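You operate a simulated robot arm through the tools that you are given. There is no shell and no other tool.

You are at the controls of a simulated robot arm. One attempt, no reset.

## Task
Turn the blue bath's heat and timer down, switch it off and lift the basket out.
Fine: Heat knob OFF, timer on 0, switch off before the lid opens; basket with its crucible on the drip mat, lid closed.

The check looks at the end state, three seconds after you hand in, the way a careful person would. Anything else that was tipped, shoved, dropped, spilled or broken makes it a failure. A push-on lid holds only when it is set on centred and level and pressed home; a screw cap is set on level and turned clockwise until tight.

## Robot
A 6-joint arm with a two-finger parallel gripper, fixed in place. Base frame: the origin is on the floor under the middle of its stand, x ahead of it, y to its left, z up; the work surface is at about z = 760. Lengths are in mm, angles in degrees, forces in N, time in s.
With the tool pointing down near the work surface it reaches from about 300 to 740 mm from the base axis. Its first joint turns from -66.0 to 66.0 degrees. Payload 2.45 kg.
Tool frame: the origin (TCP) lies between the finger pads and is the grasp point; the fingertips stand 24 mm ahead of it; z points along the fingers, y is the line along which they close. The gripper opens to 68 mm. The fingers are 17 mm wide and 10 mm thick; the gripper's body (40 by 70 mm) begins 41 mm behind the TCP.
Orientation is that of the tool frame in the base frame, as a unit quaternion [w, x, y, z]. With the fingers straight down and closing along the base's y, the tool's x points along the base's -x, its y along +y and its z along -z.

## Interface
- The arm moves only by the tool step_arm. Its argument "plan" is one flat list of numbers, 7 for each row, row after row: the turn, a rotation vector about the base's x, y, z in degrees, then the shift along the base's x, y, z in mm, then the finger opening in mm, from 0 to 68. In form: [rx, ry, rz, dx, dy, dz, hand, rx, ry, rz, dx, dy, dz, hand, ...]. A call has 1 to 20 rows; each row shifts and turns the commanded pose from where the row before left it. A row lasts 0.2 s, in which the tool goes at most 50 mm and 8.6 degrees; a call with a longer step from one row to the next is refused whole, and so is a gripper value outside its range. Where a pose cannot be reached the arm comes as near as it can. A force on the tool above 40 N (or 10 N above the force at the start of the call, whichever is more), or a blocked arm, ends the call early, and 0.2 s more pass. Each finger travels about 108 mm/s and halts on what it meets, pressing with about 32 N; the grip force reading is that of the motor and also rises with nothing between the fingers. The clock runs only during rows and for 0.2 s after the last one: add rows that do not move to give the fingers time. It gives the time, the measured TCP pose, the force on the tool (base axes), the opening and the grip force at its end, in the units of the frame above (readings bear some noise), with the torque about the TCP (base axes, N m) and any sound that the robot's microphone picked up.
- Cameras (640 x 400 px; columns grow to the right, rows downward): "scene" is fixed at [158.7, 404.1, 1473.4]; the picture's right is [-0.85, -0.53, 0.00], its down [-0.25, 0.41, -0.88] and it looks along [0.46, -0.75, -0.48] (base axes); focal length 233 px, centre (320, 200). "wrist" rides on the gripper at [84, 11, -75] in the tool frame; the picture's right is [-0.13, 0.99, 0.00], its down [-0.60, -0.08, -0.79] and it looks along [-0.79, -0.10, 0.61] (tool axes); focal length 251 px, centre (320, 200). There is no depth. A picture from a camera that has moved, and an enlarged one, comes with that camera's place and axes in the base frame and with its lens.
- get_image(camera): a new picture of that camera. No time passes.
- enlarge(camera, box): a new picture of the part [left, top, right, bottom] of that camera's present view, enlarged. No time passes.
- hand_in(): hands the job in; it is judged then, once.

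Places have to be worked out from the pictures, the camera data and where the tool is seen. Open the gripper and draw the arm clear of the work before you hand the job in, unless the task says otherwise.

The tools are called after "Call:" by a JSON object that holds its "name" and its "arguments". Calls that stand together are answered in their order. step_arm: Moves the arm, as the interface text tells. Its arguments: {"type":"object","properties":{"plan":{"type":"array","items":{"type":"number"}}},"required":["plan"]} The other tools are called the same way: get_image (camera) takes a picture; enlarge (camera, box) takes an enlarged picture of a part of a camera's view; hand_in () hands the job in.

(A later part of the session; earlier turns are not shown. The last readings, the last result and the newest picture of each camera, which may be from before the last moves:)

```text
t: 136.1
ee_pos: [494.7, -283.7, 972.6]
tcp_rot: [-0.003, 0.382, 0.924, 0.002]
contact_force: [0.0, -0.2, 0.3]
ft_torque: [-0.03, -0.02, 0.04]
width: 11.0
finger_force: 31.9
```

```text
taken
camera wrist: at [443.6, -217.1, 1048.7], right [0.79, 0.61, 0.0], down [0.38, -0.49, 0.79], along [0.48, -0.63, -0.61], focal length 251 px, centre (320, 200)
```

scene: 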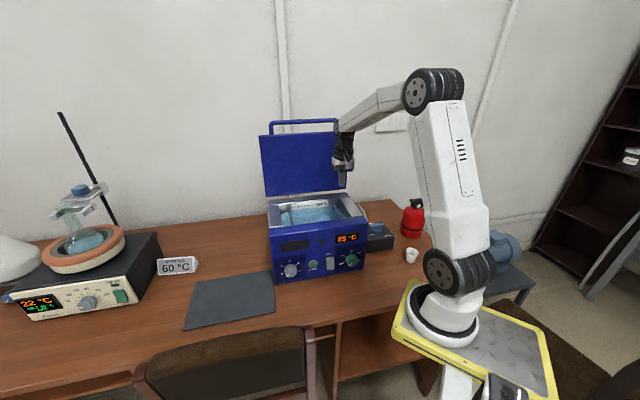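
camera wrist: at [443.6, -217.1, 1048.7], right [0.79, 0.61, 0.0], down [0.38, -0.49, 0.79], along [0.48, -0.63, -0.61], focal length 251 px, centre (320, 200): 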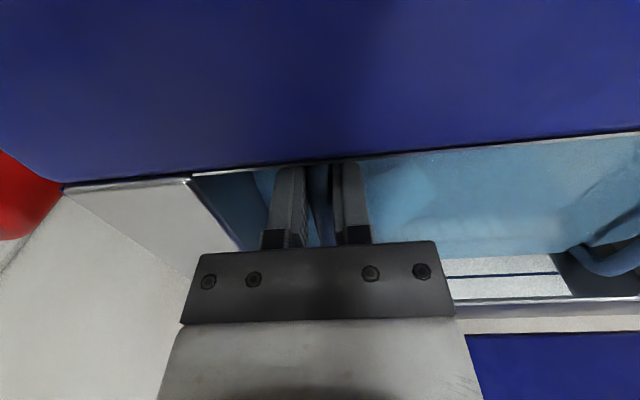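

Gripped with an 11.0 mm width, a fuller grip. Now lift 50 mm within the tank and hold for a few seconds to test for creep.

Call:
{"name": "step_arm", "arguments": {"plan": [0, 0, 0, 0, 0, 4, 0, 0, 0, 0, 0, 0, 8, 0, 0, 0, 0, 0, 0, 12, 0, 0, 0, 0, 0, 0, 12, 0, 0, 0, 0, 0, 0, 9, 0, 0, 0, 0, 0, 0, 5, 0, 0, 0, 0, 0, 0, 0, 0]}}

Call:
{"name": "get_image", "arguments": {"camera": "wrist"}}

Call:
{"name": "step_arm", "arguments": {"plan": [0, 0, 0, 0, 0, 0, 0, 0, 0, 0, 0, 0, 0, 0, 0, 0, 0, 0, 0, 0, 0, 0, 0, 0, 0, 0, 0, 0, 0, 0, 0, 0, 0, 0, 0, 0, 0, 0, 0, 0, 0, 0, 0, 0, 0, 0, 0, 0, 0, 0, 0, 0, 0, 0, 0, 0, 0, 0, 0, 0, 0, 0, 0, 0, 0, 0, 0, 0, 0, 0, 0, 0, 0, 0, 0, 0, 0, 0, 0, 0, 0, 0, 0, 0]}}

Call:
{"name": "get_image", "arguments": {"camera": "wrist"}}

Call:
{"name": "enlarge", "arguments": {"camera": "scene", "box": [255, 140, 385, 240]}}

```text
t: 137.7
ee_pos: [492.9, -283.5, 1024.4]
tcp_rot: [-0.004, 0.384, 0.924, 0.002]
contact_force: [0.9, 1.9, -2.0]
ft_torque: [0.1, 0.16, -0.05]
width: 11.1
finger_force: 31.1
```

```text
taken
camera wrist: at [442.9, -216.7, 1099.0], right [0.79, 0.61, 0.0], down [0.38, -0.49, 0.79], along [0.48, -0.63, -0.62], focal length 251 px, centre (320, 200)
```

wrist: 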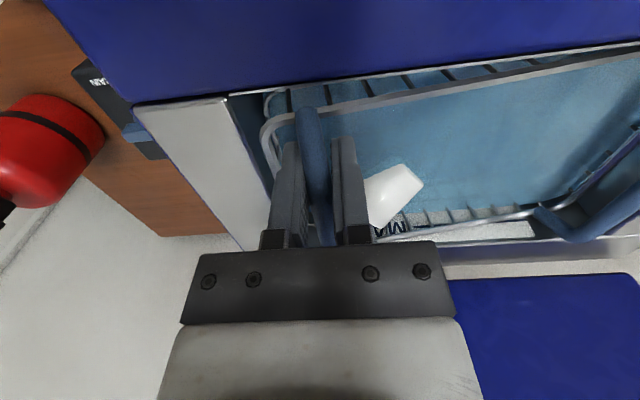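

```text
t: 140.3
ee_pos: [494.3, -283.6, 1023.2]
tcp_rot: [-0.004, 0.384, 0.924, 0.002]
contact_force: [2.0, 2.0, -1.0]
ft_torque: [0.06, 0.08, 0.01]
width: 11.2
finger_force: 32.1
```

```text
taken
camera wrist: at [442.9, -216.8, 1098.9], right [0.79, 0.61, 0.0], down [0.38, -0.49, 0.79], along [0.48, -0.63, -0.61], focal length 251 px, centre (320, 200)
```

wrist: 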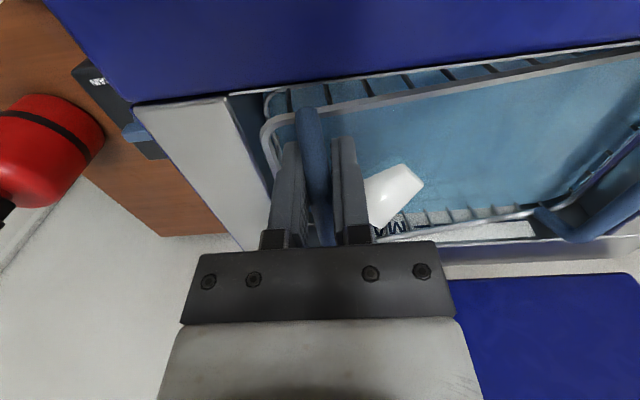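

```text
4.00 times, centred on (320, 190) of scene
camera zoom: at [158.8, 404.1, 1473.4], right [-0.85, -0.53, 0.0], down [-0.25, 0.41, -0.88], along [0.46, -0.75, -0.48], focal length 933 px, centre (320, 240)
```

zoom: 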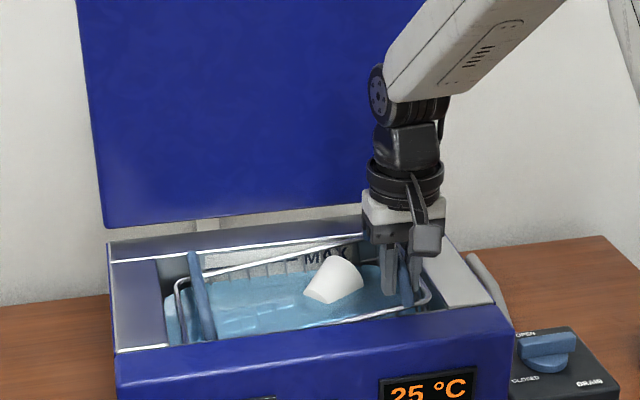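

With this grip the basket tilts (left end still down): the pads hold only the bar, the bend is about 10 mm in front of them. I'll lower it, slide the open fingers 5.5 mm forward along the bar so the post is inside the pads, and re-grip.

Call:
{"name": "step_arm", "arguments": {"plan": [0, 0, 0, 0, 0, -5, 0, 0, 0, 0, 0, 0, -10, 0, 0, 0, 0, 0, 0, -12, 0, 0, 0, 0, 0, 0, -12, 0, 0, 0, 0, 0, 0, -8, 0, 0, 0, 0, 0, 0, -3.5, 0, 0, 0, 0, 0, 0, 0, 20, 0, 0, 0, 0, 0, 0, 24, 0, 0, 0, -1.9, 1.97, 0, 24, 0, 0, 0, -1.9, 1.97, 0, 24, 0, 0, 0, 0, 0, 0, 24]}}

Call:
{"name": "enlarge", "arguments": {"camera": "wrist", "box": [230, 140, 400, 250]}}

```text
t: 142.7
ee_pos: [489.0, -279.8, 971.2]
tcp_rot: [-0.003, 0.382, 0.924, 0.002]
contact_force: [0.4, -0.1, 0.2]
ft_torque: [-0.02, 0.0, -0.01]
width: 24.2
finger_force: 0.0
```

```text
3.64 times, centred on (315, 195) of wrist
camera zoom: at [439.2, -213.4, 1047.1], right [0.79, 0.61, 0.0], down [0.38, -0.49, 0.79], along [0.48, -0.63, -0.61], focal length 914 px, centre (338, 218)
```

zoom: 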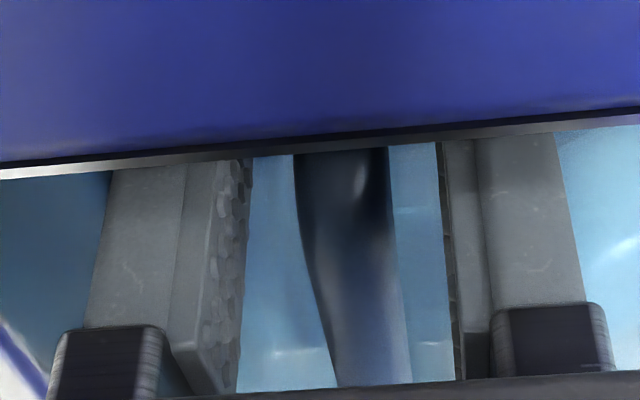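

Now 6.4 mm further forward. Close and test-lift 20 mm.

Call:
{"name": "step_arm", "arguments": {"plan": [0, 0, 0, 0, 0, 0, 16, 0, 0, 0, 0, 0, 0, 8, 0, 0, 0, 0, 0, 0, 0, 0, 0, 0, 0, 0, 0, 0, 0, 0, 0, 0, 0, 3, 0, 0, 0, 0, 0, 0, 6, 0, 0, 0, 0, 0, 0, 6, 0, 0, 0, 0, 0, 0, 5, 0, 0, 0, 0, 0, 0, 0, 0]}}

Call:
{"name": "get_image", "arguments": {"camera": "wrist"}}

Call:
{"name": "enlarge", "arguments": {"camera": "scene", "box": [255, 140, 385, 240]}}

```text
t: 144.7
ee_pos: [490.5, -280.5, 993.1]
tcp_rot: [-0.003, 0.382, 0.924, 0.002]
contact_force: [0.5, -0.1, -1.2]
ft_torque: [0.04, 0.09, -0.02]
width: 10.9
finger_force: 31.6
```

```text
taken
camera wrist: at [439.8, -213.4, 1068.3], right [0.79, 0.61, 0.0], down [0.38, -0.49, 0.79], along [0.48, -0.63, -0.61], focal length 251 px, centre (320, 200)
```

wrist: 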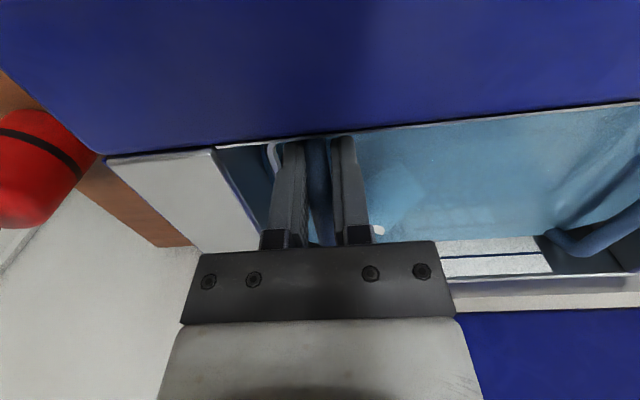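

```text
4.00 times, centred on (320, 190) of scene
camera zoom: at [158.7, 404.1, 1473.4], right [-0.85, -0.53, 0.0], down [-0.25, 0.41, -0.88], along [0.46, -0.75, -0.48], focal length 933 px, centre (320, 240)
```

zoom: 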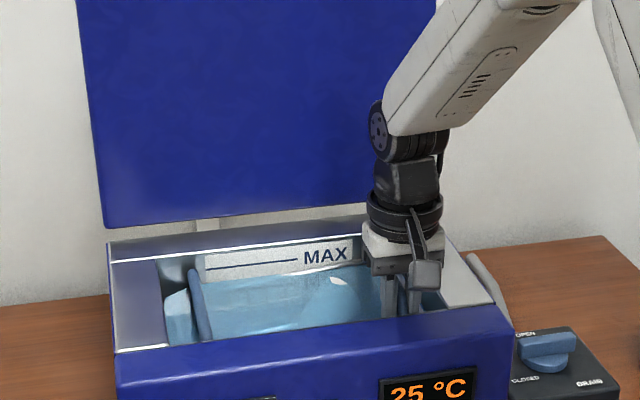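

Still pivoting (little torque). I'll lower, shift another 2.5 mm forward, and retest.

Call:
{"name": "step_arm", "arguments": {"plan": [0, 0, 0, 0, 0, -6, 0, 0, 0, 0, 0, 0, -8, 0, 0, 0, 0, 0, 0, -7, 0, 0, 0, 0, 0, 0, 0, 18, 0, 0, 0, -1.75, 1.8, 0, 20, 0, 0, 0, 0, 0, 0, 20, 0, 0, 0, 0, 0, 0, 8, 0, 0, 0, 0, 0, 0, 0, 0, 0, 0, 0, 0, 0, 0, 0, 0, 0, 0, 0, 3, 0, 0, 0, 0, 0, 0, 6, 0, 0, 0, 0, 0, 0, 6, 0, 0, 0, 0, 0, 0, 0, 0]}}

Call:
{"name": "enlarge", "arguments": {"camera": "scene", "box": [255, 140, 385, 240]}}

```text
t: 147.5
ee_pos: [488.8, -279.1, 986.2]
tcp_rot: [-0.003, 0.383, 0.924, 0.001]
contact_force: [-0.2, 0.8, -2.3]
ft_torque: [0.01, 0.07, 0.06]
width: 11.0
finger_force: 31.6
```

```text
4.00 times, centred on (320, 190) of scene
camera zoom: at [158.7, 404.1, 1473.4], right [-0.85, -0.53, 0.0], down [-0.25, 0.41, -0.88], along [0.46, -0.75, -0.48], focal length 933 px, centre (320, 240)
```

zoom: 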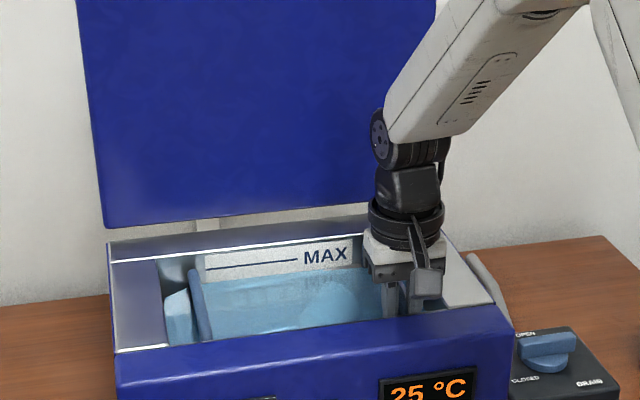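

Torque is still low. I'll raise this end to the same height as before and look at exactly where the leg sits relative to the pads.

Call:
{"name": "step_arm", "arguments": {"plan": [0, 0, 0, 0, 0, 8, 0, 0, 0, 0, 0, 0, 12, 0, 0, 0, 0, 0, 0, 12, 0, 0, 0, 0, 0, 0, 8, 0, 0, 0, 0, 0, 0, 0, 0]}}

Call:
{"name": "get_image", "arguments": {"camera": "wrist"}}

Call:
{"name": "enlarge", "arguments": {"camera": "wrist", "box": [230, 70, 400, 250]}}

Call:
{"name": "enlarge", "arguments": {"camera": "scene", "box": [255, 140, 385, 240]}}

```text
t: 148.7
ee_pos: [487.5, -278.1, 1025.7]
tcp_rot: [-0.002, 0.384, 0.923, 0.001]
contact_force: [0.7, 1.0, -2.9]
ft_torque: [0.05, 0.17, 0.03]
width: 10.8
finger_force: 32.0
```

```text
taken
camera wrist: at [437.7, -210.9, 1102.0], right [0.79, 0.61, 0.0], down [0.38, -0.49, 0.79], along [0.48, -0.63, -0.61], focal length 251 px, centre (320, 200)
```

wrist: 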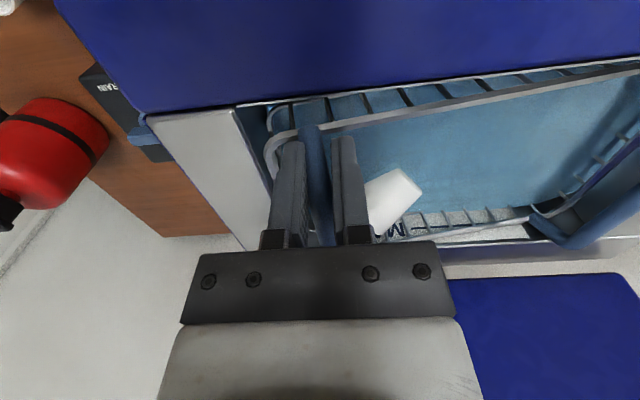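

```text
2.22 times, centred on (315, 160) of wrist
camera zoom: at [437.7, -210.9, 1102.0], right [0.79, 0.61, 0.0], down [0.38, -0.49, 0.79], along [0.48, -0.63, -0.61], focal length 559 px, centre (331, 289)
```

zoom: 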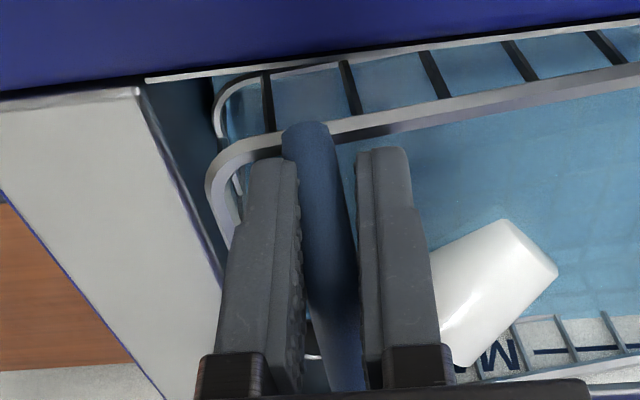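

```text
4.00 times, centred on (320, 190) of scene
camera zoom: at [158.7, 404.1, 1473.4], right [-0.85, -0.53, 0.0], down [-0.25, 0.41, -0.88], along [0.46, -0.75, -0.48], focal length 933 px, centre (320, 240)
```

zoom: 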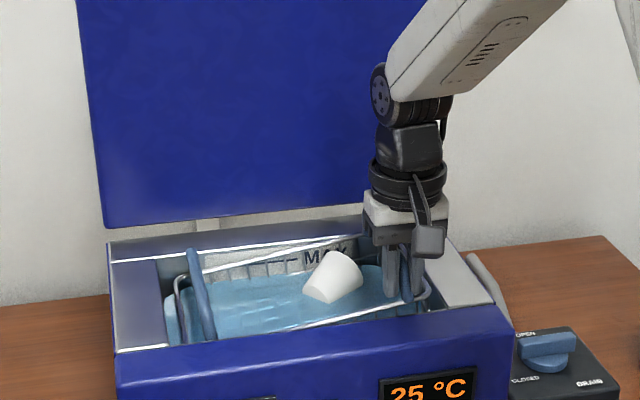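

Now it's clear: the leg meets the rim about 9 mm in front of the pad centre. Lower, open, shift forward 5 mm, re-grip at z≈975 and test again.

Call:
{"name": "step_arm", "arguments": {"plan": [0, 0, 0, 0, 0, -8, 0, 0, 0, 0, 0, 0, -12, 0, 0, 0, 0, 0, 0, -12, 0, 0, 0, 0, 0, 0, -12, 0, 0, 0, 0, 0, 0, -6, 0, 0, 0, 0, 0, 0, 0, 18, 0, 0, 0, -1.75, 1.8, 0, 20, 0, 0, 0, -1.75, 1.8, 0, 20, 0, 0, 0, 0, 0, 0, 20, 0, 0, 0, 0, 0, 0, 8, 0, 0, 0, 0, 0, 0, 0, 0, 0, 0, 0, 0, 0, 0, 0, 0, 0, 0, 0, 3, 0, 0, 0, 0, 0, 0, 6, 0, 0, 0, 0, 0, 0, 6, 0, 0, 0, 0, 0, 0, 0, 0]}}

Call:
{"name": "enlarge", "arguments": {"camera": "scene", "box": [255, 140, 385, 240]}}

```text
t: 152.1
ee_pos: [484.5, -276.0, 994.7]
tcp_rot: [-0.003, 0.383, 0.924, 0.0]
contact_force: [0.4, -0.8, 0.8]
ft_torque: [0.02, -0.01, -0.01]
width: 0.0
finger_force: 23.0
```

```text
4.00 times, centred on (320, 190) of scene
camera zoom: at [158.7, 404.1, 1473.4], right [-0.85, -0.53, 0.0], down [-0.25, 0.41, -0.88], along [0.46, -0.75, -0.48], focal length 933 px, centre (320, 240)
```

zoom: 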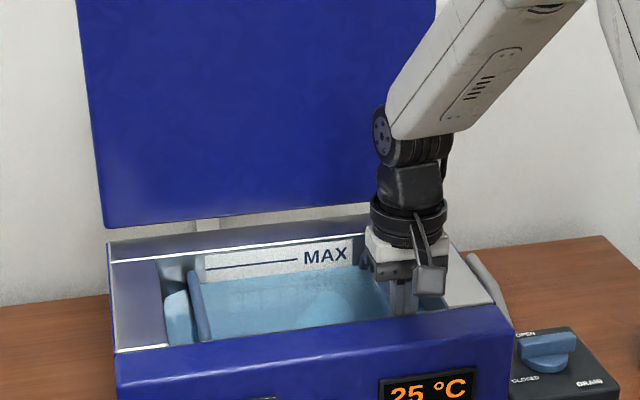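

Closed on nothing again, so my handle height/position must be off. I'll measure it by touch: raise, go to mid-handle, and lower the closed fingertips gently onto the bar to find its true height.

Call:
{"name": "step_arm", "arguments": {"plan": [0, 0, 0, 0, 0, 15, 0, 0, 0, 0, 0, 0, 20, 0, 0, 0, 0, 12, -12.5, 5, 0, 0, 0, 0, 12, -12.5, 0, 0, 0, 0, 0, 12, -12.5, 0, 0, 0, 0, 0, 0, 0, -15, 0, 0, 0, 0, 0, 0, -10, 0, 0, 0, 0, 0, 0, 0, 0]}}

Call:
{"name": "get_image", "arguments": {"camera": "wrist"}}

```text
t: 153.9
ee_pos: [520.4, -311.8, 1008.2]
tcp_rot: [-0.002, 0.383, 0.924, 0.001]
contact_force: [-8.3, 6.2, 24.8]
ft_torque: [0.11, 0.16, -0.02]
width: 0.2
finger_force: 23.9
```

```text
taken
camera wrist: at [469.4, -244.4, 1083.7], right [0.79, 0.61, 0.0], down [0.37, -0.48, 0.79], along [0.48, -0.63, -0.61], focal length 251 px, centre (320, 200)
```

wrist: 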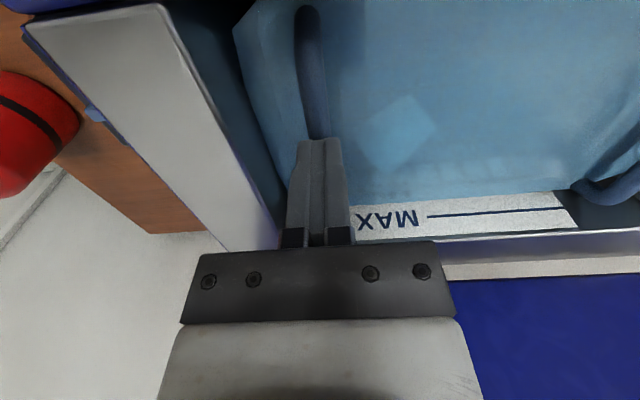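

By touch: bar top z≈984, so its centre is ≈978.5. In this view the leg's front face is near n≈-60, so the leg axis is ≈-65. I'll raise, move to n≈-69 with open fingers, and look once more before descending.

Call:
{"name": "step_arm", "arguments": {"plan": [0, 0, 0, 0, 0, 12, 0, 0, 0, 0, 0, 0, 20, 0, 0, 0, 0, -9.2, 9.5, 0, 10, 0, 0, 0, -9.2, 9.5, 0, 24, 0, 0, 0, -9.3, 9.5, 0, 24, 0, 0, 0, 0, 0, 0, 24]}}

Call:
{"name": "enlarge", "arguments": {"camera": "wrist", "box": [220, 30, 420, 220]}}

```text
t: 155.3
ee_pos: [492.0, -283.9, 1038.2]
tcp_rot: [-0.004, 0.383, 0.924, 0.001]
contact_force: [0.1, -0.3, 0.1]
ft_torque: [-0.02, 0.0, 0.01]
width: 24.0
finger_force: 0.0
```

```text
2.11 times, centred on (320, 125) of wrist
camera zoom: at [442.0, -216.6, 1114.0], right [0.79, 0.61, 0.0], down [0.38, -0.49, 0.79], along [0.48, -0.63, -0.61], focal length 529 px, centre (320, 358)
```

zoom: 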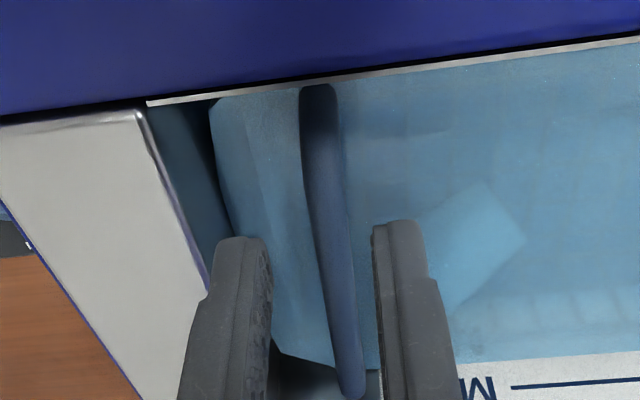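

The kink in the tube shows the bend at n≈-67 with the leg going straight down from it, so my current n≈-69 is right for this basket position. Descend to z≈973 and close.

Call:
{"name": "step_arm", "arguments": {"plan": [0, 0, 0, 0, 0, -12, 24, 0, 0, 0, 0, 0, -12, 24, 0, 0, 0, 0, 0, -12, 24, 0, 0, 0, 0, 0, -12, 24, 0, 0, 0, 0, 0, -8, 24, 0, 0, 0, 0, 0, -5, 24, 0, 0, 0, 0, 0, -4, 24, 0, 0, 0, 0, 0, 0, 24]}}

Call:
{"name": "step_arm", "arguments": {"plan": [0, 0, 0, 0, 0, 0, 16, 0, 0, 0, 0, 0, 0, 8, 0, 0, 0, 0, 0, 0, 0, 0, 0, 0, 0, 0, 0, 0]}}

Call:
{"name": "step_arm", "arguments": {"plan": [0, 0, 0, 0, 0, 3, 0, 0, 0, 0, 0, 0, 6, 0, 0, 0, 0, 0, 0, 6, 0, 0, 0, 0, 0, 0, 3, 0, 0, 0, 0, 0, 0, 0, 0]}}

Call:
{"name": "enlarge", "arguments": {"camera": "scene", "box": [255, 140, 385, 240]}}

```text
t: 157.1
ee_pos: [491.2, -284.2, 973.8]
tcp_rot: [-0.002, 0.382, 0.924, 0.0]
contact_force: [-0.3, 0.6, -0.7]
ft_torque: [-0.01, -0.01, 0.03]
width: 24.3
finger_force: 0.0
```

```text
t: 158.1
ee_pos: [490.9, -282.6, 973.0]
tcp_rot: [-0.003, 0.383, 0.924, 0.001]
contact_force: [-0.6, 0.5, 0.4]
ft_torque: [0.01, -0.01, 0.03]
width: 11.2
finger_force: 32.1
```

```text
t: 159.3
ee_pos: [491.7, -283.0, 991.4]
tcp_rot: [-0.006, 0.382, 0.924, 0.002]
contact_force: [-8.1, 6.2, -3.6]
ft_torque: [0.48, 0.49, -0.02]
width: 10.9
finger_force: 31.4
```

```text
4.00 times, centred on (320, 190) of scene
camera zoom: at [158.5, 404.2, 1473.4], right [-0.85, -0.53, 0.0], down [-0.25, 0.41, -0.88], along [0.46, -0.75, -0.48], focal length 933 px, centre (320, 240)
```

zoom: 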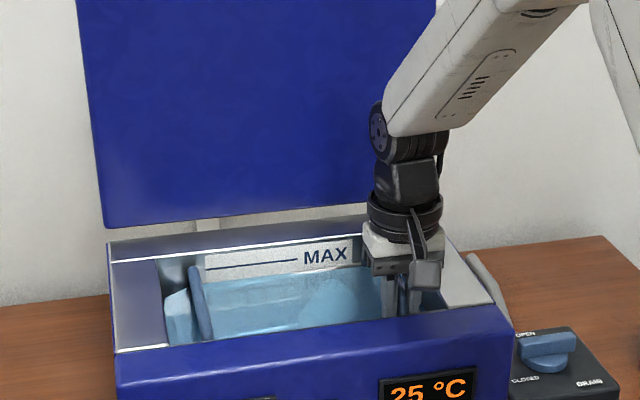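

There's a large front-back load: the basket is jammed against the rear wall. I'll relieve it by moving 5 mm forward and re-read.

Call:
{"name": "step_arm", "arguments": {"plan": [0, 0, 0, -1.75, 1.8, 0, 0, 0, 0, 0, -1.75, 1.8, 0, 0, 0, 0, 0, 0, 0, 0, 0, 0, 0, 0, 0, 0, 8, 0, 0, 0, 0, 0, 0, 8, 0, 0, 0, 0, 0, 0, 0, 0]}}

Call:
{"name": "enlarge", "arguments": {"camera": "scene", "box": [255, 140, 385, 240]}}

Call:
{"name": "get_image", "arguments": {"camera": "wrist"}}

```text
t: 160.7
ee_pos: [488.7, -280.2, 1007.5]
tcp_rot: [-0.003, 0.383, 0.924, 0.002]
contact_force: [0.9, 1.3, -1.7]
ft_torque: [0.04, 0.12, 0.01]
width: 11.3
finger_force: 31.9
```

```text
4.00 times, centred on (320, 190) of scene
camera zoom: at [158.8, 404.1, 1473.4], right [-0.85, -0.53, 0.0], down [-0.25, 0.41, -0.88], along [0.46, -0.75, -0.48], focal length 933 px, centre (320, 240)
```

zoom: 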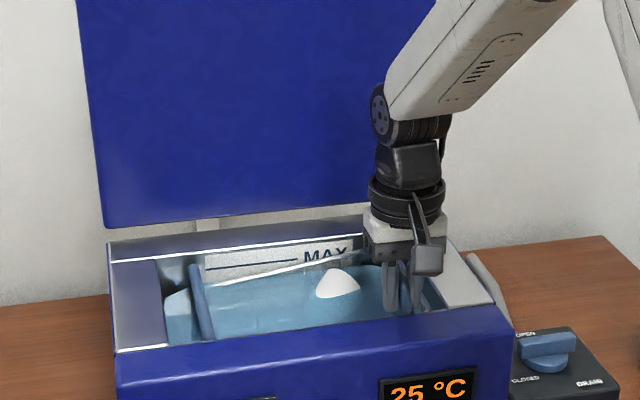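

```text
taken
camera wrist: at [438.8, -213.2, 1083.5], right [0.79, 0.61, 0.0], down [0.38, -0.49, 0.79], along [0.48, -0.63, -0.61], focal length 251 px, centre (320, 200)
```

wrist: 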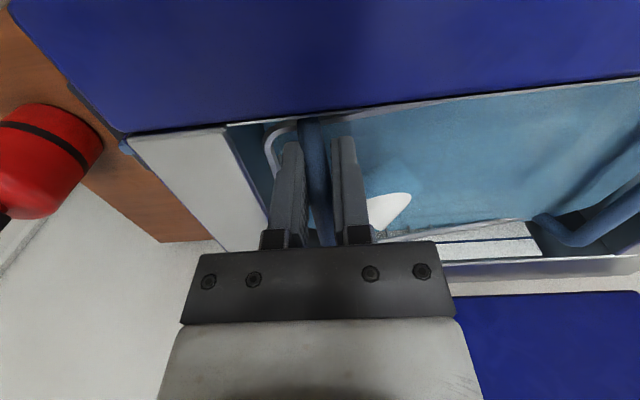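

This handle simply pivots about its own axis in the pads. Since the basket's front rim is ~20 mm from the tank's front wall when the basket is against the rear, a finger does fit there. I'll set it down, push it fully back, release and go for the middle of the front rim instead.

Call:
{"name": "step_arm", "arguments": {"plan": [0, 0, 0, 0, 0, -8, 0, 0, 0, 0, 0, 0, -10, 0, 0, 0, 0, 0, 0, -10, 0, 0, 0, 0, 0, 0, -5, 0, 0, 0, 0, 2.1, -2.15, 0, 0, 0, 0, 0, 2.1, -2.15, 0, 0, 0, 0, 0, 2.1, -2.15, 0, 0, 0, 0, 0, 0, 0, 0, 0]}}

Call:
{"name": "step_arm", "arguments": {"plan": [0, 0, 0, 0, 0, 0, 18, 0, 0, 0, 0, 0, 0, 26, 0, 0, 0, 0, 0, 12, 26, 0, 0, 0, 0, 0, 20, 26, 0, 0, 0, 0, 0, 25, 26, 0, 0, 0, 0, 0, 25, 26, 0, 0, 8.2, 5, 7, 0, 34, 0, 0, 8.2, 5, 7, 0, 34, 0, 0, 8.2, 5, 7, 0, 34, 0, 0, 8.2, 5, 7, 0, 34, 0, 0, 8.2, 5, 7, 0, 34, 0, 0, 8.2, 5, 7, 0, 34, 0, 0, 8.2, 5, 7, 0, 34, 0, 0, 8.2, 5, 7, 0, 34, 0, 0, 8.2, 5, 7, 0, 34, 0, 0, 8.2, 5, 7, 0, 34, 0, 0, 8.2, 5, 7, 0, 34]}}

Call:
{"name": "get_image", "arguments": {"camera": "wrist"}}

Call:
{"name": "enlarge", "arguments": {"camera": "wrist", "box": [170, 0, 420, 240]}}

```text
t: 162.5
ee_pos: [491.1, -284.9, 973.5]
tcp_rot: [-0.008, 0.383, 0.924, 0.003]
contact_force: [-18.5, 20.6, 7.0]
ft_torque: [-0.11, -0.14, 0.01]
width: 11.0
finger_force: 32.0
```

```text
t: 166.1
ee_pos: [550.2, -210.3, 1057.9]
tcp_rot: [-0.002, -0.386, 0.923, -0.001]
contact_force: [0.3, -0.3, -0.3]
ft_torque: [0.01, 0.01, -0.01]
width: 33.6
finger_force: 0.0
```

```text
taken
camera wrist: at [483.9, -261.5, 1133.1], right [-0.61, 0.79, 0.0], down [0.48, 0.38, 0.79], along [0.62, 0.48, -0.61], focal length 251 px, centre (320, 200)
```

wrist: 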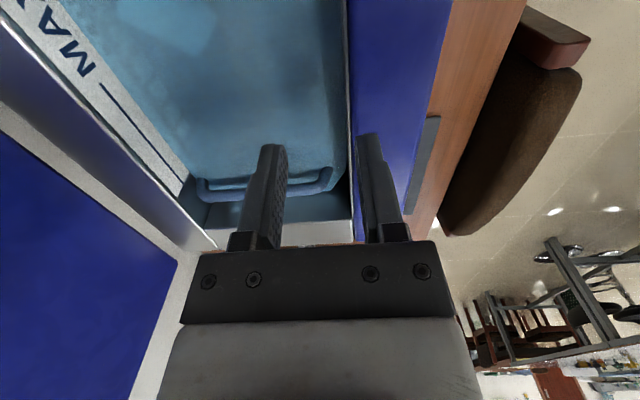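

```text
1.67 times, centred on (295, 120) of wrist
camera zoom: at [483.9, -261.5, 1133.1], right [-0.61, 0.79, 0.0], down [0.48, 0.38, 0.79], along [0.62, 0.48, -0.61], focal length 419 px, centre (362, 333)
```

zoom: 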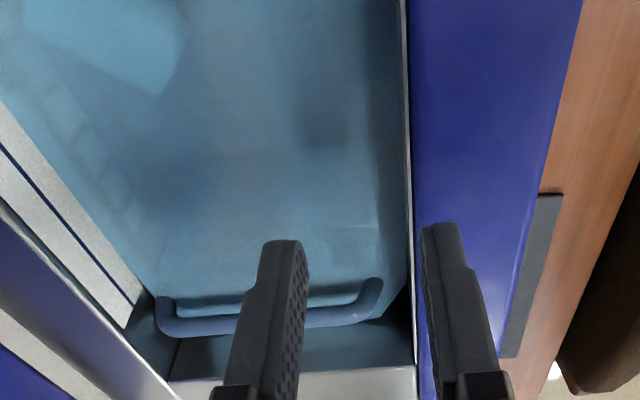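

The right end is back but the left end is ~10 mm further forward (yawed). I'll use closed fingers inside the basket at the back-left to push its rear wall back and square it.

Call:
{"name": "step_arm", "arguments": {"plan": [0, 0, 0, 18.5, -3.6, 0, 20, 0, 0, 0, 18.5, -3.6, 0, 0, 0, 0, 0, 18.5, -3.6, 0, 0, 0, 0, 0, 18.5, -3.6, 0, 0, 0, 0, 0, 18.5, -3.6, 0, 0, 0, 0, 0, 18.5, -3.6, 0, 0, 0, 0, 0, 0, 0, -20, 0, 0, 0, 0, 0, 0, -20, 0, 0, 0, 0, 0, 0, 0, 0]}}

Call:
{"name": "get_image", "arguments": {"camera": "wrist"}}

Call:
{"name": "enlarge", "arguments": {"camera": "scene", "box": [255, 140, 385, 240]}}

```text
t: 168.1
ee_pos: [661.3, -232.0, 1018.7]
tcp_rot: [-0.004, -0.385, 0.923, -0.001]
contact_force: [0.0, 0.2, 0.3]
ft_torque: [0.02, 0.01, -0.01]
width: 0.1
finger_force: 23.0
```

```text
taken
camera wrist: at [594.9, -283.5, 1093.5], right [-0.61, 0.79, 0.0], down [0.48, 0.38, 0.79], along [0.62, 0.48, -0.61], focal length 251 px, centre (320, 200)
```

wrist: 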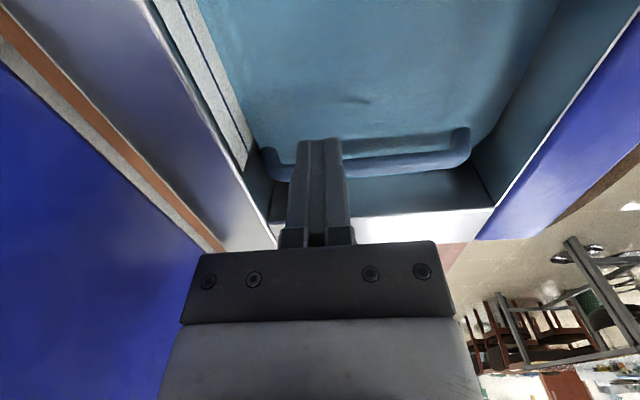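

```text
4.00 times, centred on (320, 190) of scene
camera zoom: at [158.7, 404.1, 1473.4], right [-0.85, -0.53, 0.0], down [-0.25, 0.41, -0.88], along [0.46, -0.75, -0.48], focal length 933 px, centre (320, 240)
```

zoom: 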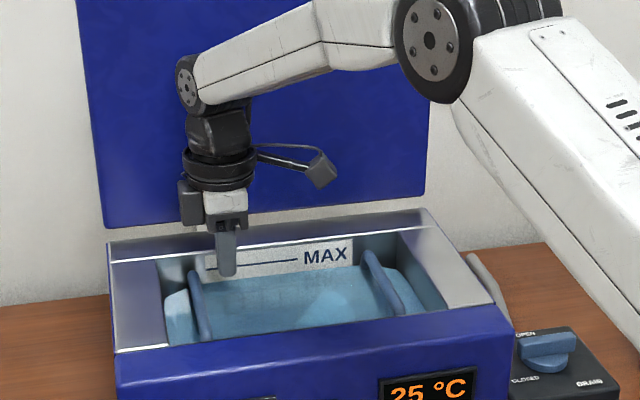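

Positioned inside the back-left of the basket. Descend below the rim level and push gently backward.

Call:
{"name": "step_arm", "arguments": {"plan": [0, 0, 0, 0, 0, -12, 0, 0, 0, 0, 0, 0, -15, 0, 0, 0, 0, 0, 0, -15, 0, 0, 0, 0, 0, 0, -12, 0, 0, 0, 0, 0, 0, -3, 0, 0, 0, 0, 3.5, -3.6, 0, 0, 0, 0, 0, 3.5, -3.6, 0, 0, 0, 0, 0, 2.8, -2.9, 0, 0, 0, 0, 0, 2.1, -2.15, 0, 0, 0, 0, 0, 2.1, -2.15, 0, 0, 0, 0, 0, 2.1, -2.15, 0, 0]}}

```text
t: 170.5
ee_pos: [676.9, -247.2, 960.5]
tcp_rot: [-0.004, -0.384, 0.923, -0.002]
contact_force: [0.0, 0.5, 0.1]
ft_torque: [0.0, -0.01, -0.01]
width: 0.0
finger_force: 23.7
```

No contact yet at n≈-171; continue pushing back in small steps.

Call:
{"name": "step_arm", "arguments": {"plan": [0, 0, 0, 1.4, -1.43, 0, 0, 0, 0, 0, 1.4, -1.43, 0, 0, 0, 0, 0, 1.4, -1.43, 0, 0, 0, 0, 0, 1.4, -1.43, 0, 0, 0, 0, 0, 1.4, -1.43, 0, 0]}}

Call:
{"name": "get_image", "arguments": {"camera": "wrist"}}

Call:
{"name": "enlarge", "arguments": {"camera": "scene", "box": [270, 160, 370, 240]}}

```text
t: 171.7
ee_pos: [683.8, -254.5, 959.4]
tcp_rot: [-0.003, -0.384, 0.923, -0.001]
contact_force: [0.8, 0.0, -0.2]
ft_torque: [-0.03, 0.0, 0.02]
width: 0.0
finger_force: 24.2
```

```text
taken
camera wrist: at [618.3, -306.4, 1034.8], right [-0.61, 0.79, 0.0], down [0.49, 0.38, 0.79], along [0.62, 0.48, -0.61], focal length 251 px, centre (320, 200)
```

wrist: 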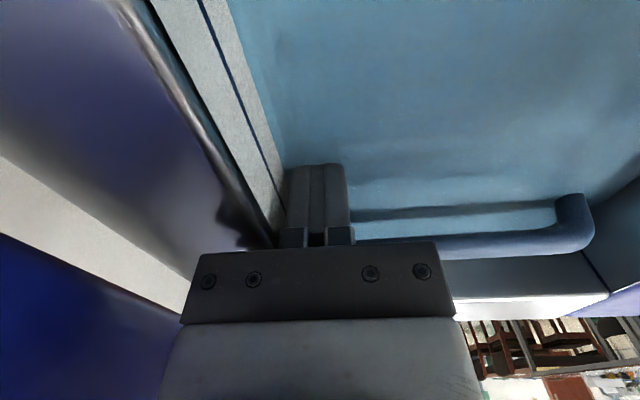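

```text
5.00 times, centred on (320, 200) of scene
camera zoom: at [158.7, 404.1, 1473.4], right [-0.85, -0.53, 0.0], down [-0.25, 0.41, -0.88], along [0.46, -0.75, -0.48], focal length 1166 px, centre (320, 200)
```

zoom: 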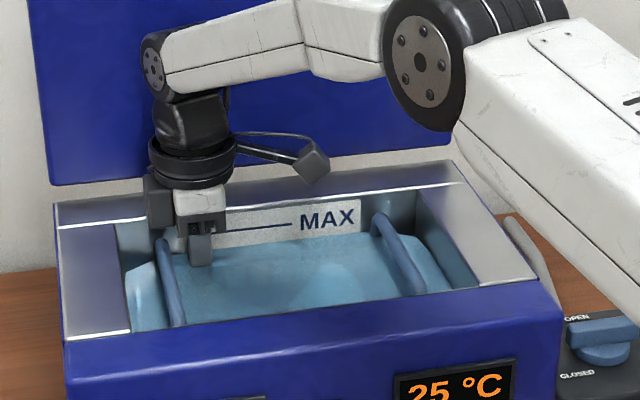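

No contact even at n≈-182 with tips at z≈935, so the rim is lower than I assumed. The handle's pivot friction is just about at its limit with the crucible aboard; taking the crucible out first will lighten the basket and lets me set it upright. I'll rise and get a clear view of the crucible.

Call:
{"name": "step_arm", "arguments": {"plan": [0, 0, 0, -5.6, 5.7, 0, 0, 0, 0, 0, -5.6, 5.7, 10, 0, 0, 0, 0, 0, 0, 25, 0, 0, 0, 0, 0, 0, 30, 0, 0, 0, 0, 0, 0, 30, 0, 0, 0, 0, 0, 0, 30, 0, 0, 0, -8.2, -13.5, 0.3, 4, 20, 0, 0, -8.2, -13.5, 0.3, 4, 40, 0, 0, -8.2, -13.5, 0.3, 4, 60, 0, 0, -8.2, -13.5, 0.3, 4, 68, 0, 0, -8.2, -13.5, 0.3, 4, 68, 0, 0, -8.2, -13.5, 0.3, 4, 68, 0, 0, -8.2, -13.5, 0.3, 4, 68, 0, 0, -8.2, -13.5, 0.3, 4, 68, 0, 0, -8.2, -13.5, 0.3, 4, 68, 0, 0, -8.2, -13.5, 0.3, 4, 68, 0, 0, -8.2, -13.5, 0.3, 4, 68]}}

Call:
{"name": "get_image", "arguments": {"camera": "wrist"}}

Call:
{"name": "enlarge", "arguments": {"camera": "wrist", "box": [240, 0, 560, 180]}}

```text
t: 175.3
ee_pos: [523.5, -240.5, 1126.8]
tcp_rot: [-0.003, 0.384, 0.923, 0.001]
contact_force: [0.1, 0.5, 0.0]
ft_torque: [0.0, -0.06, -0.02]
width: 68.1
finger_force: 0.0
```

```text
taken
camera wrist: at [474.2, -172.5, 1203.4], right [0.79, 0.61, 0.0], down [0.37, -0.49, 0.79], along [0.48, -0.63, -0.62], focal length 251 px, centre (320, 200)
```

wrist: 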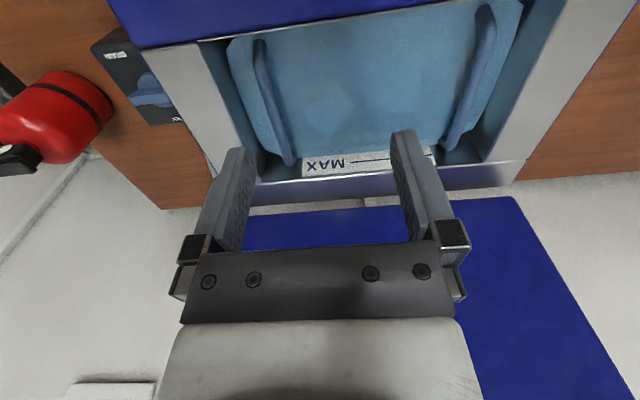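

```text
2.00 times, centred on (400, 90) of wrist
camera zoom: at [474.2, -172.5, 1203.4], right [0.79, 0.61, 0.0], down [0.37, -0.49, 0.79], along [0.48, -0.63, -0.62], focal length 503 px, centre (160, 420)
```

zoom: 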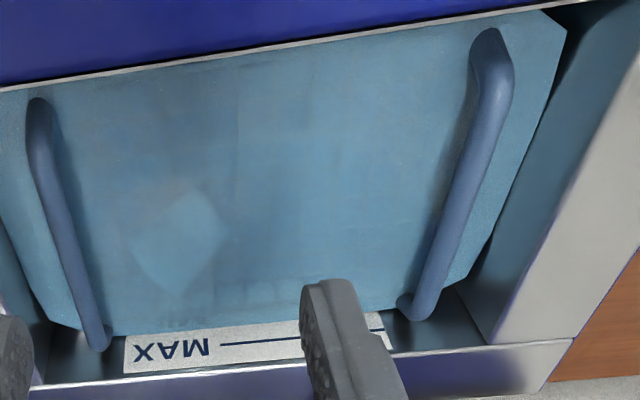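

Both handles show clearly. A mid-bar grip holds the bar fully (no sliding out), just letting the basket lean a bit, which is acceptable now that the crucible is lying inside the deep basket. I'll grip the right handle at its centre (s≈266, n≈-130).

Call:
{"name": "step_arm", "arguments": {"plan": [0, 0, 0, 2.9, -17, -15, 40, 0, 0, 0, 2.9, -17, -20, 30, 0, 0, 0, 2.9, -17, -20, 30, 0, 0, 0, 2.9, -17, -20, 30, 0, 0, 0, 2.8, -17, -20, 30, 0, 0, 0, 0, 0, 0, 30]}}

Call:
{"name": "enlarge", "arguments": {"camera": "wrist", "box": [220, 30, 420, 220]}}

```text
t: 176.7
ee_pos: [540.1, -324.3, 1033.2]
tcp_rot: [-0.003, 0.383, 0.924, 0.002]
contact_force: [0.1, -0.5, 0.1]
ft_torque: [-0.02, 0.03, 0.03]
width: 30.2
finger_force: 0.0
```

```text
2.11 times, centred on (320, 125) of wrist
camera zoom: at [490.1, -258.0, 1107.9], right [0.79, 0.61, 0.0], down [0.38, -0.49, 0.79], along [0.48, -0.63, -0.61], focal length 529 px, centre (320, 358)
```

zoom: 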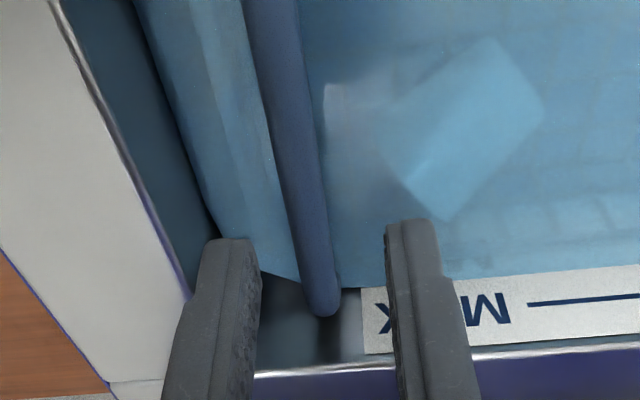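

Bar is ~3 mm to one side; correct and descend to z≈976, then close.

Call:
{"name": "step_arm", "arguments": {"plan": [0, 0, 0, -2.1, -2.1, -10, 30, 0, 0, 0, 0, 0, -12, 30, 0, 0, 0, 0, 0, -12, 30, 0, 0, 0, 0, 0, -12, 30, 0, 0, 0, 0, 0, -8, 30, 0, 0, 0, 0, 0, -3, 30, 0, 0, 0, 0, 0, 0, 16, 0, 0, 0, 0, 0, 0, 6, 0, 0, 0, 0, 0, 0, 0, 0, 0, 0, 0, 0, 0, 0]}}

```text
t: 178.9
ee_pos: [536.7, -326.5, 977.8]
tcp_rot: [-0.003, 0.383, 0.924, 0.002]
contact_force: [-0.3, 0.0, -0.3]
ft_torque: [-0.05, -0.03, -0.05]
width: 11.2
finger_force: 31.5
```

Firm grip (11.2 mm). Lift in stages and watch the lean.

Call:
{"name": "step_arm", "arguments": {"plan": [0, 0, 0, 0, 0, 4, 0, 0, 0, 0, 0, 0, 8, 0, 0, 0, 0, 0, 0, 10, 0, 0, 0, 0, 0, 0, 10, 0, 0, 0, 0, 0, 0, 10, 0, 0, 0, 0, 0, 0, 10, 0, 0, 0, 0, 0, 0, 10, 0, 0, 0, 0, 0, 0, 8, 0, 0, 0, 0, 0, 0, 0, 0]}}

Call:
{"name": "enlarge", "arguments": {"camera": "scene", "box": [255, 120, 385, 240]}}

Call:
{"name": "get_image", "arguments": {"camera": "wrist"}}

```text
t: 180.9
ee_pos: [535.8, -326.8, 1046.3]
tcp_rot: [-0.003, 0.383, 0.924, 0.001]
contact_force: [0.8, 2.6, -2.4]
ft_torque: [0.12, 0.02, -0.02]
width: 10.9
finger_force: 32.7
```

```text
3.33 times, centred on (320, 180) of scene
camera zoom: at [158.8, 404.2, 1473.4], right [-0.85, -0.53, 0.0], down [-0.25, 0.41, -0.88], along [0.46, -0.75, -0.48], focal length 778 px, centre (320, 267)
```

zoom: 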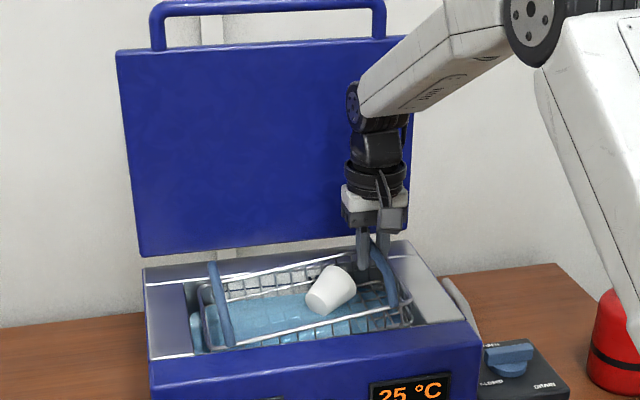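

```text
taken
camera wrist: at [486.1, -260.4, 1120.9], right [0.79, 0.61, 0.0], down [0.38, -0.49, 0.79], along [0.48, -0.63, -0.61], focal length 251 px, centre (320, 200)
```

wrist: 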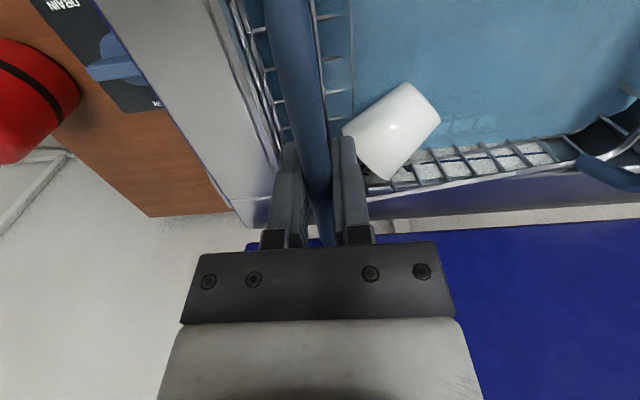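

It's rising with only a slight lean; the crucible rests against the back. Continue lifting.

Call:
{"name": "step_arm", "arguments": {"plan": [0, 0, 0, 0, 0, 6, 0, 0, 0, 0, 0, 0, 10, 0, 0, 0, 0, 0, 0, 12, 0, 0, 0, 0, 0, 0, 12, 0, 0, 0, 0, 0, 0, 12, 0, 0, 0, 0, 0, 0, 10, 0, 0, 0, 0, 0, 0, 8, 0, 0, 0, 0, 0, 0, 0, 0]}}

Call:
{"name": "enlarge", "arguments": {"camera": "scene", "box": [255, 120, 385, 240]}}

Call:
{"name": "get_image", "arguments": {"camera": "wrist"}}

```text
t: 182.7
ee_pos: [538.6, -327.1, 1116.9]
tcp_rot: [-0.003, 0.383, 0.924, 0.001]
contact_force: [0.7, -0.3, -1.8]
ft_torque: [-0.11, 0.07, 0.0]
width: 11.0
finger_force: 31.6
```

```text
3.33 times, centred on (320, 180) of scene
camera zoom: at [158.7, 404.1, 1473.4], right [-0.85, -0.53, 0.0], down [-0.25, 0.41, -0.88], along [0.46, -0.75, -0.48], focal length 778 px, centre (320, 267)
```

zoom: 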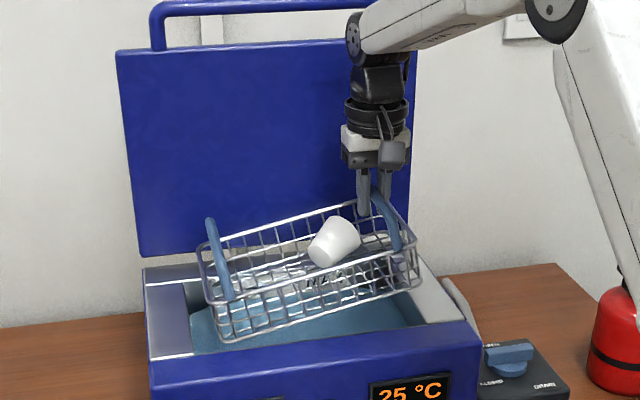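

```text
taken
camera wrist: at [487.3, -259.8, 1192.2], right [0.79, 0.61, 0.0], down [0.38, -0.49, 0.79], along [0.48, -0.63, -0.61], focal length 251 px, centre (320, 200)
```

wrist: 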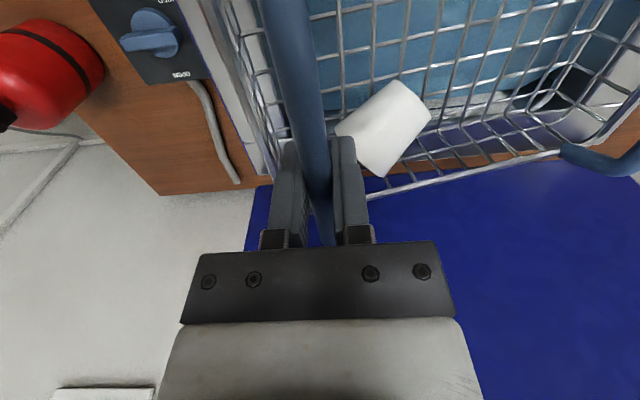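

The basket hangs from the handle with ~12° lean, crucible lying securely inside. Lift another 68 mm to clear the rim everywhere.

Call:
{"name": "step_arm", "arguments": {"plan": [0, 0, 0, 0, 0, 8, 0, 0, 0, 0, 0, 0, 14, 0, 0, 0, 0, 0, 0, 16, 0, 0, 0, 0, 0, 0, 16, 0, 0, 0, 0, 0, 0, 10, 0, 0, 0, 0, 0, 0, 6, 0]}}

Call:
{"name": "enlarge", "arguments": {"camera": "scene", "box": [245, 110, 385, 240]}}

```text
t: 184.1
ee_pos: [534.7, -327.5, 1187.0]
tcp_rot: [-0.003, 0.382, 0.924, 0.001]
contact_force: [0.0, -0.2, -2.3]
ft_torque: [-0.12, 0.12, 0.02]
width: 11.1
finger_force: 32.3
```

```text
3.08 times, centred on (315, 175) of scene
camera zoom: at [158.7, 404.1, 1473.4], right [-0.85, -0.53, 0.0], down [-0.25, 0.41, -0.88], along [0.46, -0.75, -0.48], focal length 718 px, centre (335, 277)
```

zoom: 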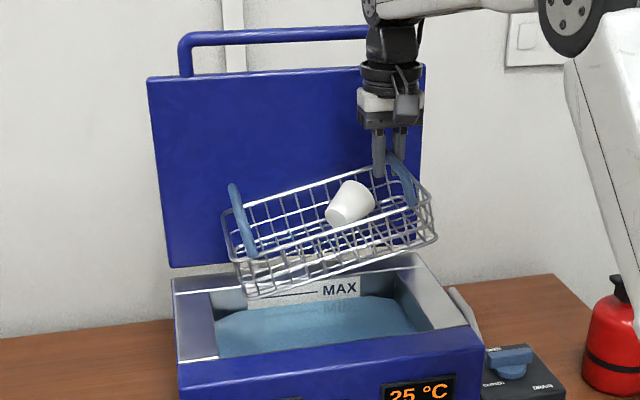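

The basket is clear above the tank. Now carry it left to above the drip mat with a smooth ramp.

Call:
{"name": "step_arm", "arguments": {"plan": [0, 0, 0, 5.3, 14.1, 0, 0, 0, 0, 0, 10.6, 28.1, 0, 0, 0, 0, 0, 14.9, 39.4, 0, 0, 0, 0, 0, 16, 42.2, 0, 0, 0, 0, 0, 16, 42.2, 0, 0, 0, 0, 0, 16, 42.2, 0, 0, 0, 0, 0, 16, 42.2, 0, 0, 0, 0, 0, 14.9, 39.4, 0, 0, 0, 0, 0, 12.4, 32.8, 0, 0, 0, 0, 0, 9.7, 25.3, 0, 0]}}

Call:
{"name": "get_image", "arguments": {"camera": "scene"}}

Call:
{"name": "enlarge", "arguments": {"camera": "scene", "box": [160, 150, 340, 340]}}

Call:
{"name": "get_image", "arguments": {"camera": "wrist"}}

```text
t: 186.3
ee_pos: [668.7, 20.8, 1186.9]
tcp_rot: [-0.004, 0.382, 0.924, 0.002]
contact_force: [-0.1, 0.6, -1.5]
ft_torque: [-0.1, 0.11, -0.03]
width: 11.3
finger_force: 32.0
```

```text
taken
```

scene: 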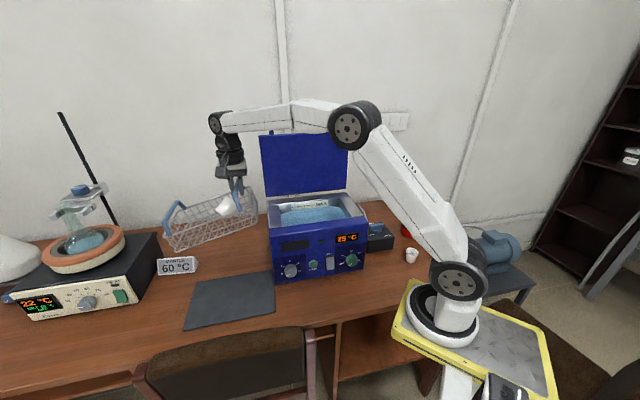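

```text
2.11 times, centred on (250, 245) of scene
camera zoom: at [158.7, 404.1, 1473.4], right [-0.85, -0.53, 0.0], down [-0.25, 0.41, -0.88], along [0.46, -0.75, -0.48], focal length 491 px, centre (467, 105)
```

zoom: 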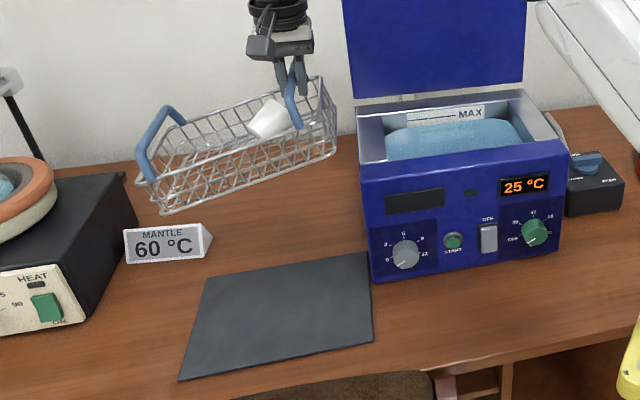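

```text
taken
camera wrist: at [619.8, 88.5, 1261.9], right [0.79, 0.61, 0.0], down [0.38, -0.49, 0.79], along [0.48, -0.63, -0.61], focal length 251 px, centre (320, 200)
```

wrist: 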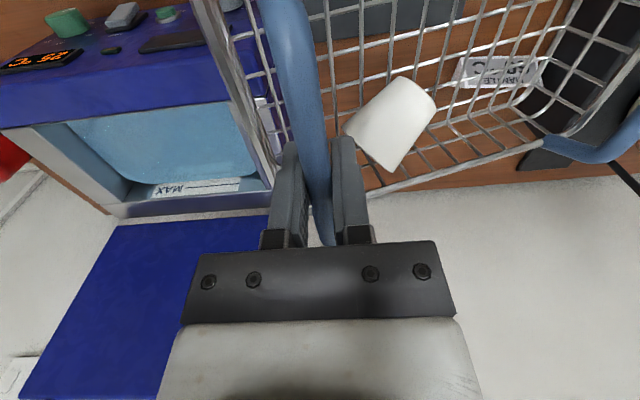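

Arrived above the mat (grip at s≈-69, n≈26), basket steady. Lower most of the way.

Call:
{"name": "step_arm", "arguments": {"plan": [0, 0, 0, 0, 0, -12, 0, 0, 0, 0, 0, 0, -24, 0, 0, 0, 0, 0, 0, -34, 0, 0, 0, 0, 0, 0, -36, 0, 0, 0, 0, 0, 0, -36, 0, 0, 0, 0, 0, 0, -34, 0, 0, 0, 0, 0, 0, -28, 0, 0, 0, 0, 0, 0, -20, 0, 0, 0, 0, 0, 0, -12, 0, 0, 0, 0, 0, 0, -6, 0]}}

Call:
{"name": "enlarge", "arguments": {"camera": "scene", "box": [160, 190, 340, 350]}}

Call:
{"name": "get_image", "arguments": {"camera": "wrist"}}

```text
t: 188.5
ee_pos: [668.1, 20.2, 944.4]
tcp_rot: [-0.003, 0.383, 0.924, 0.001]
contact_force: [-0.4, 1.3, -1.8]
ft_torque: [-0.08, 0.1, 0.01]
width: 10.9
finger_force: 32.3
```

```text
2.50 times, centred on (250, 270) of scene
camera zoom: at [158.7, 404.1, 1473.4], right [-0.85, -0.53, 0.0], down [-0.25, 0.41, -0.88], along [0.46, -0.75, -0.48], focal length 583 px, centre (495, 25)
```

zoom: 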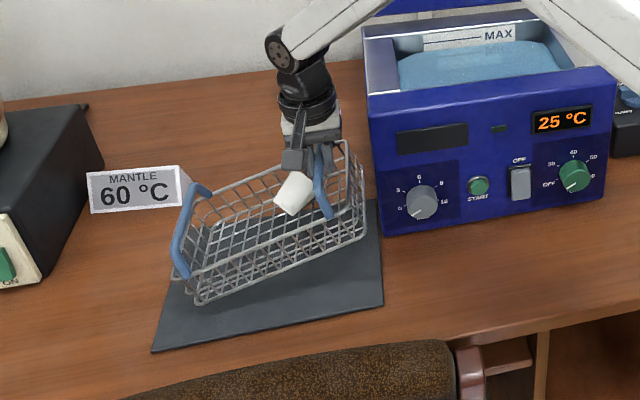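

```text
taken
camera wrist: at [617.9, 88.3, 1020.0], right [0.79, 0.61, 0.0], down [0.38, -0.49, 0.79], along [0.48, -0.63, -0.61], focal length 251 px, centre (320, 200)
```

wrist: 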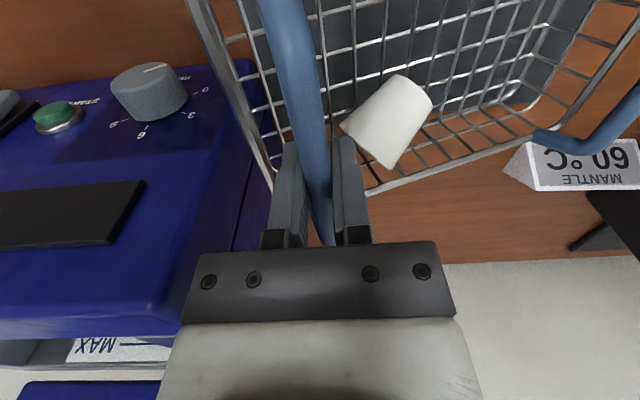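

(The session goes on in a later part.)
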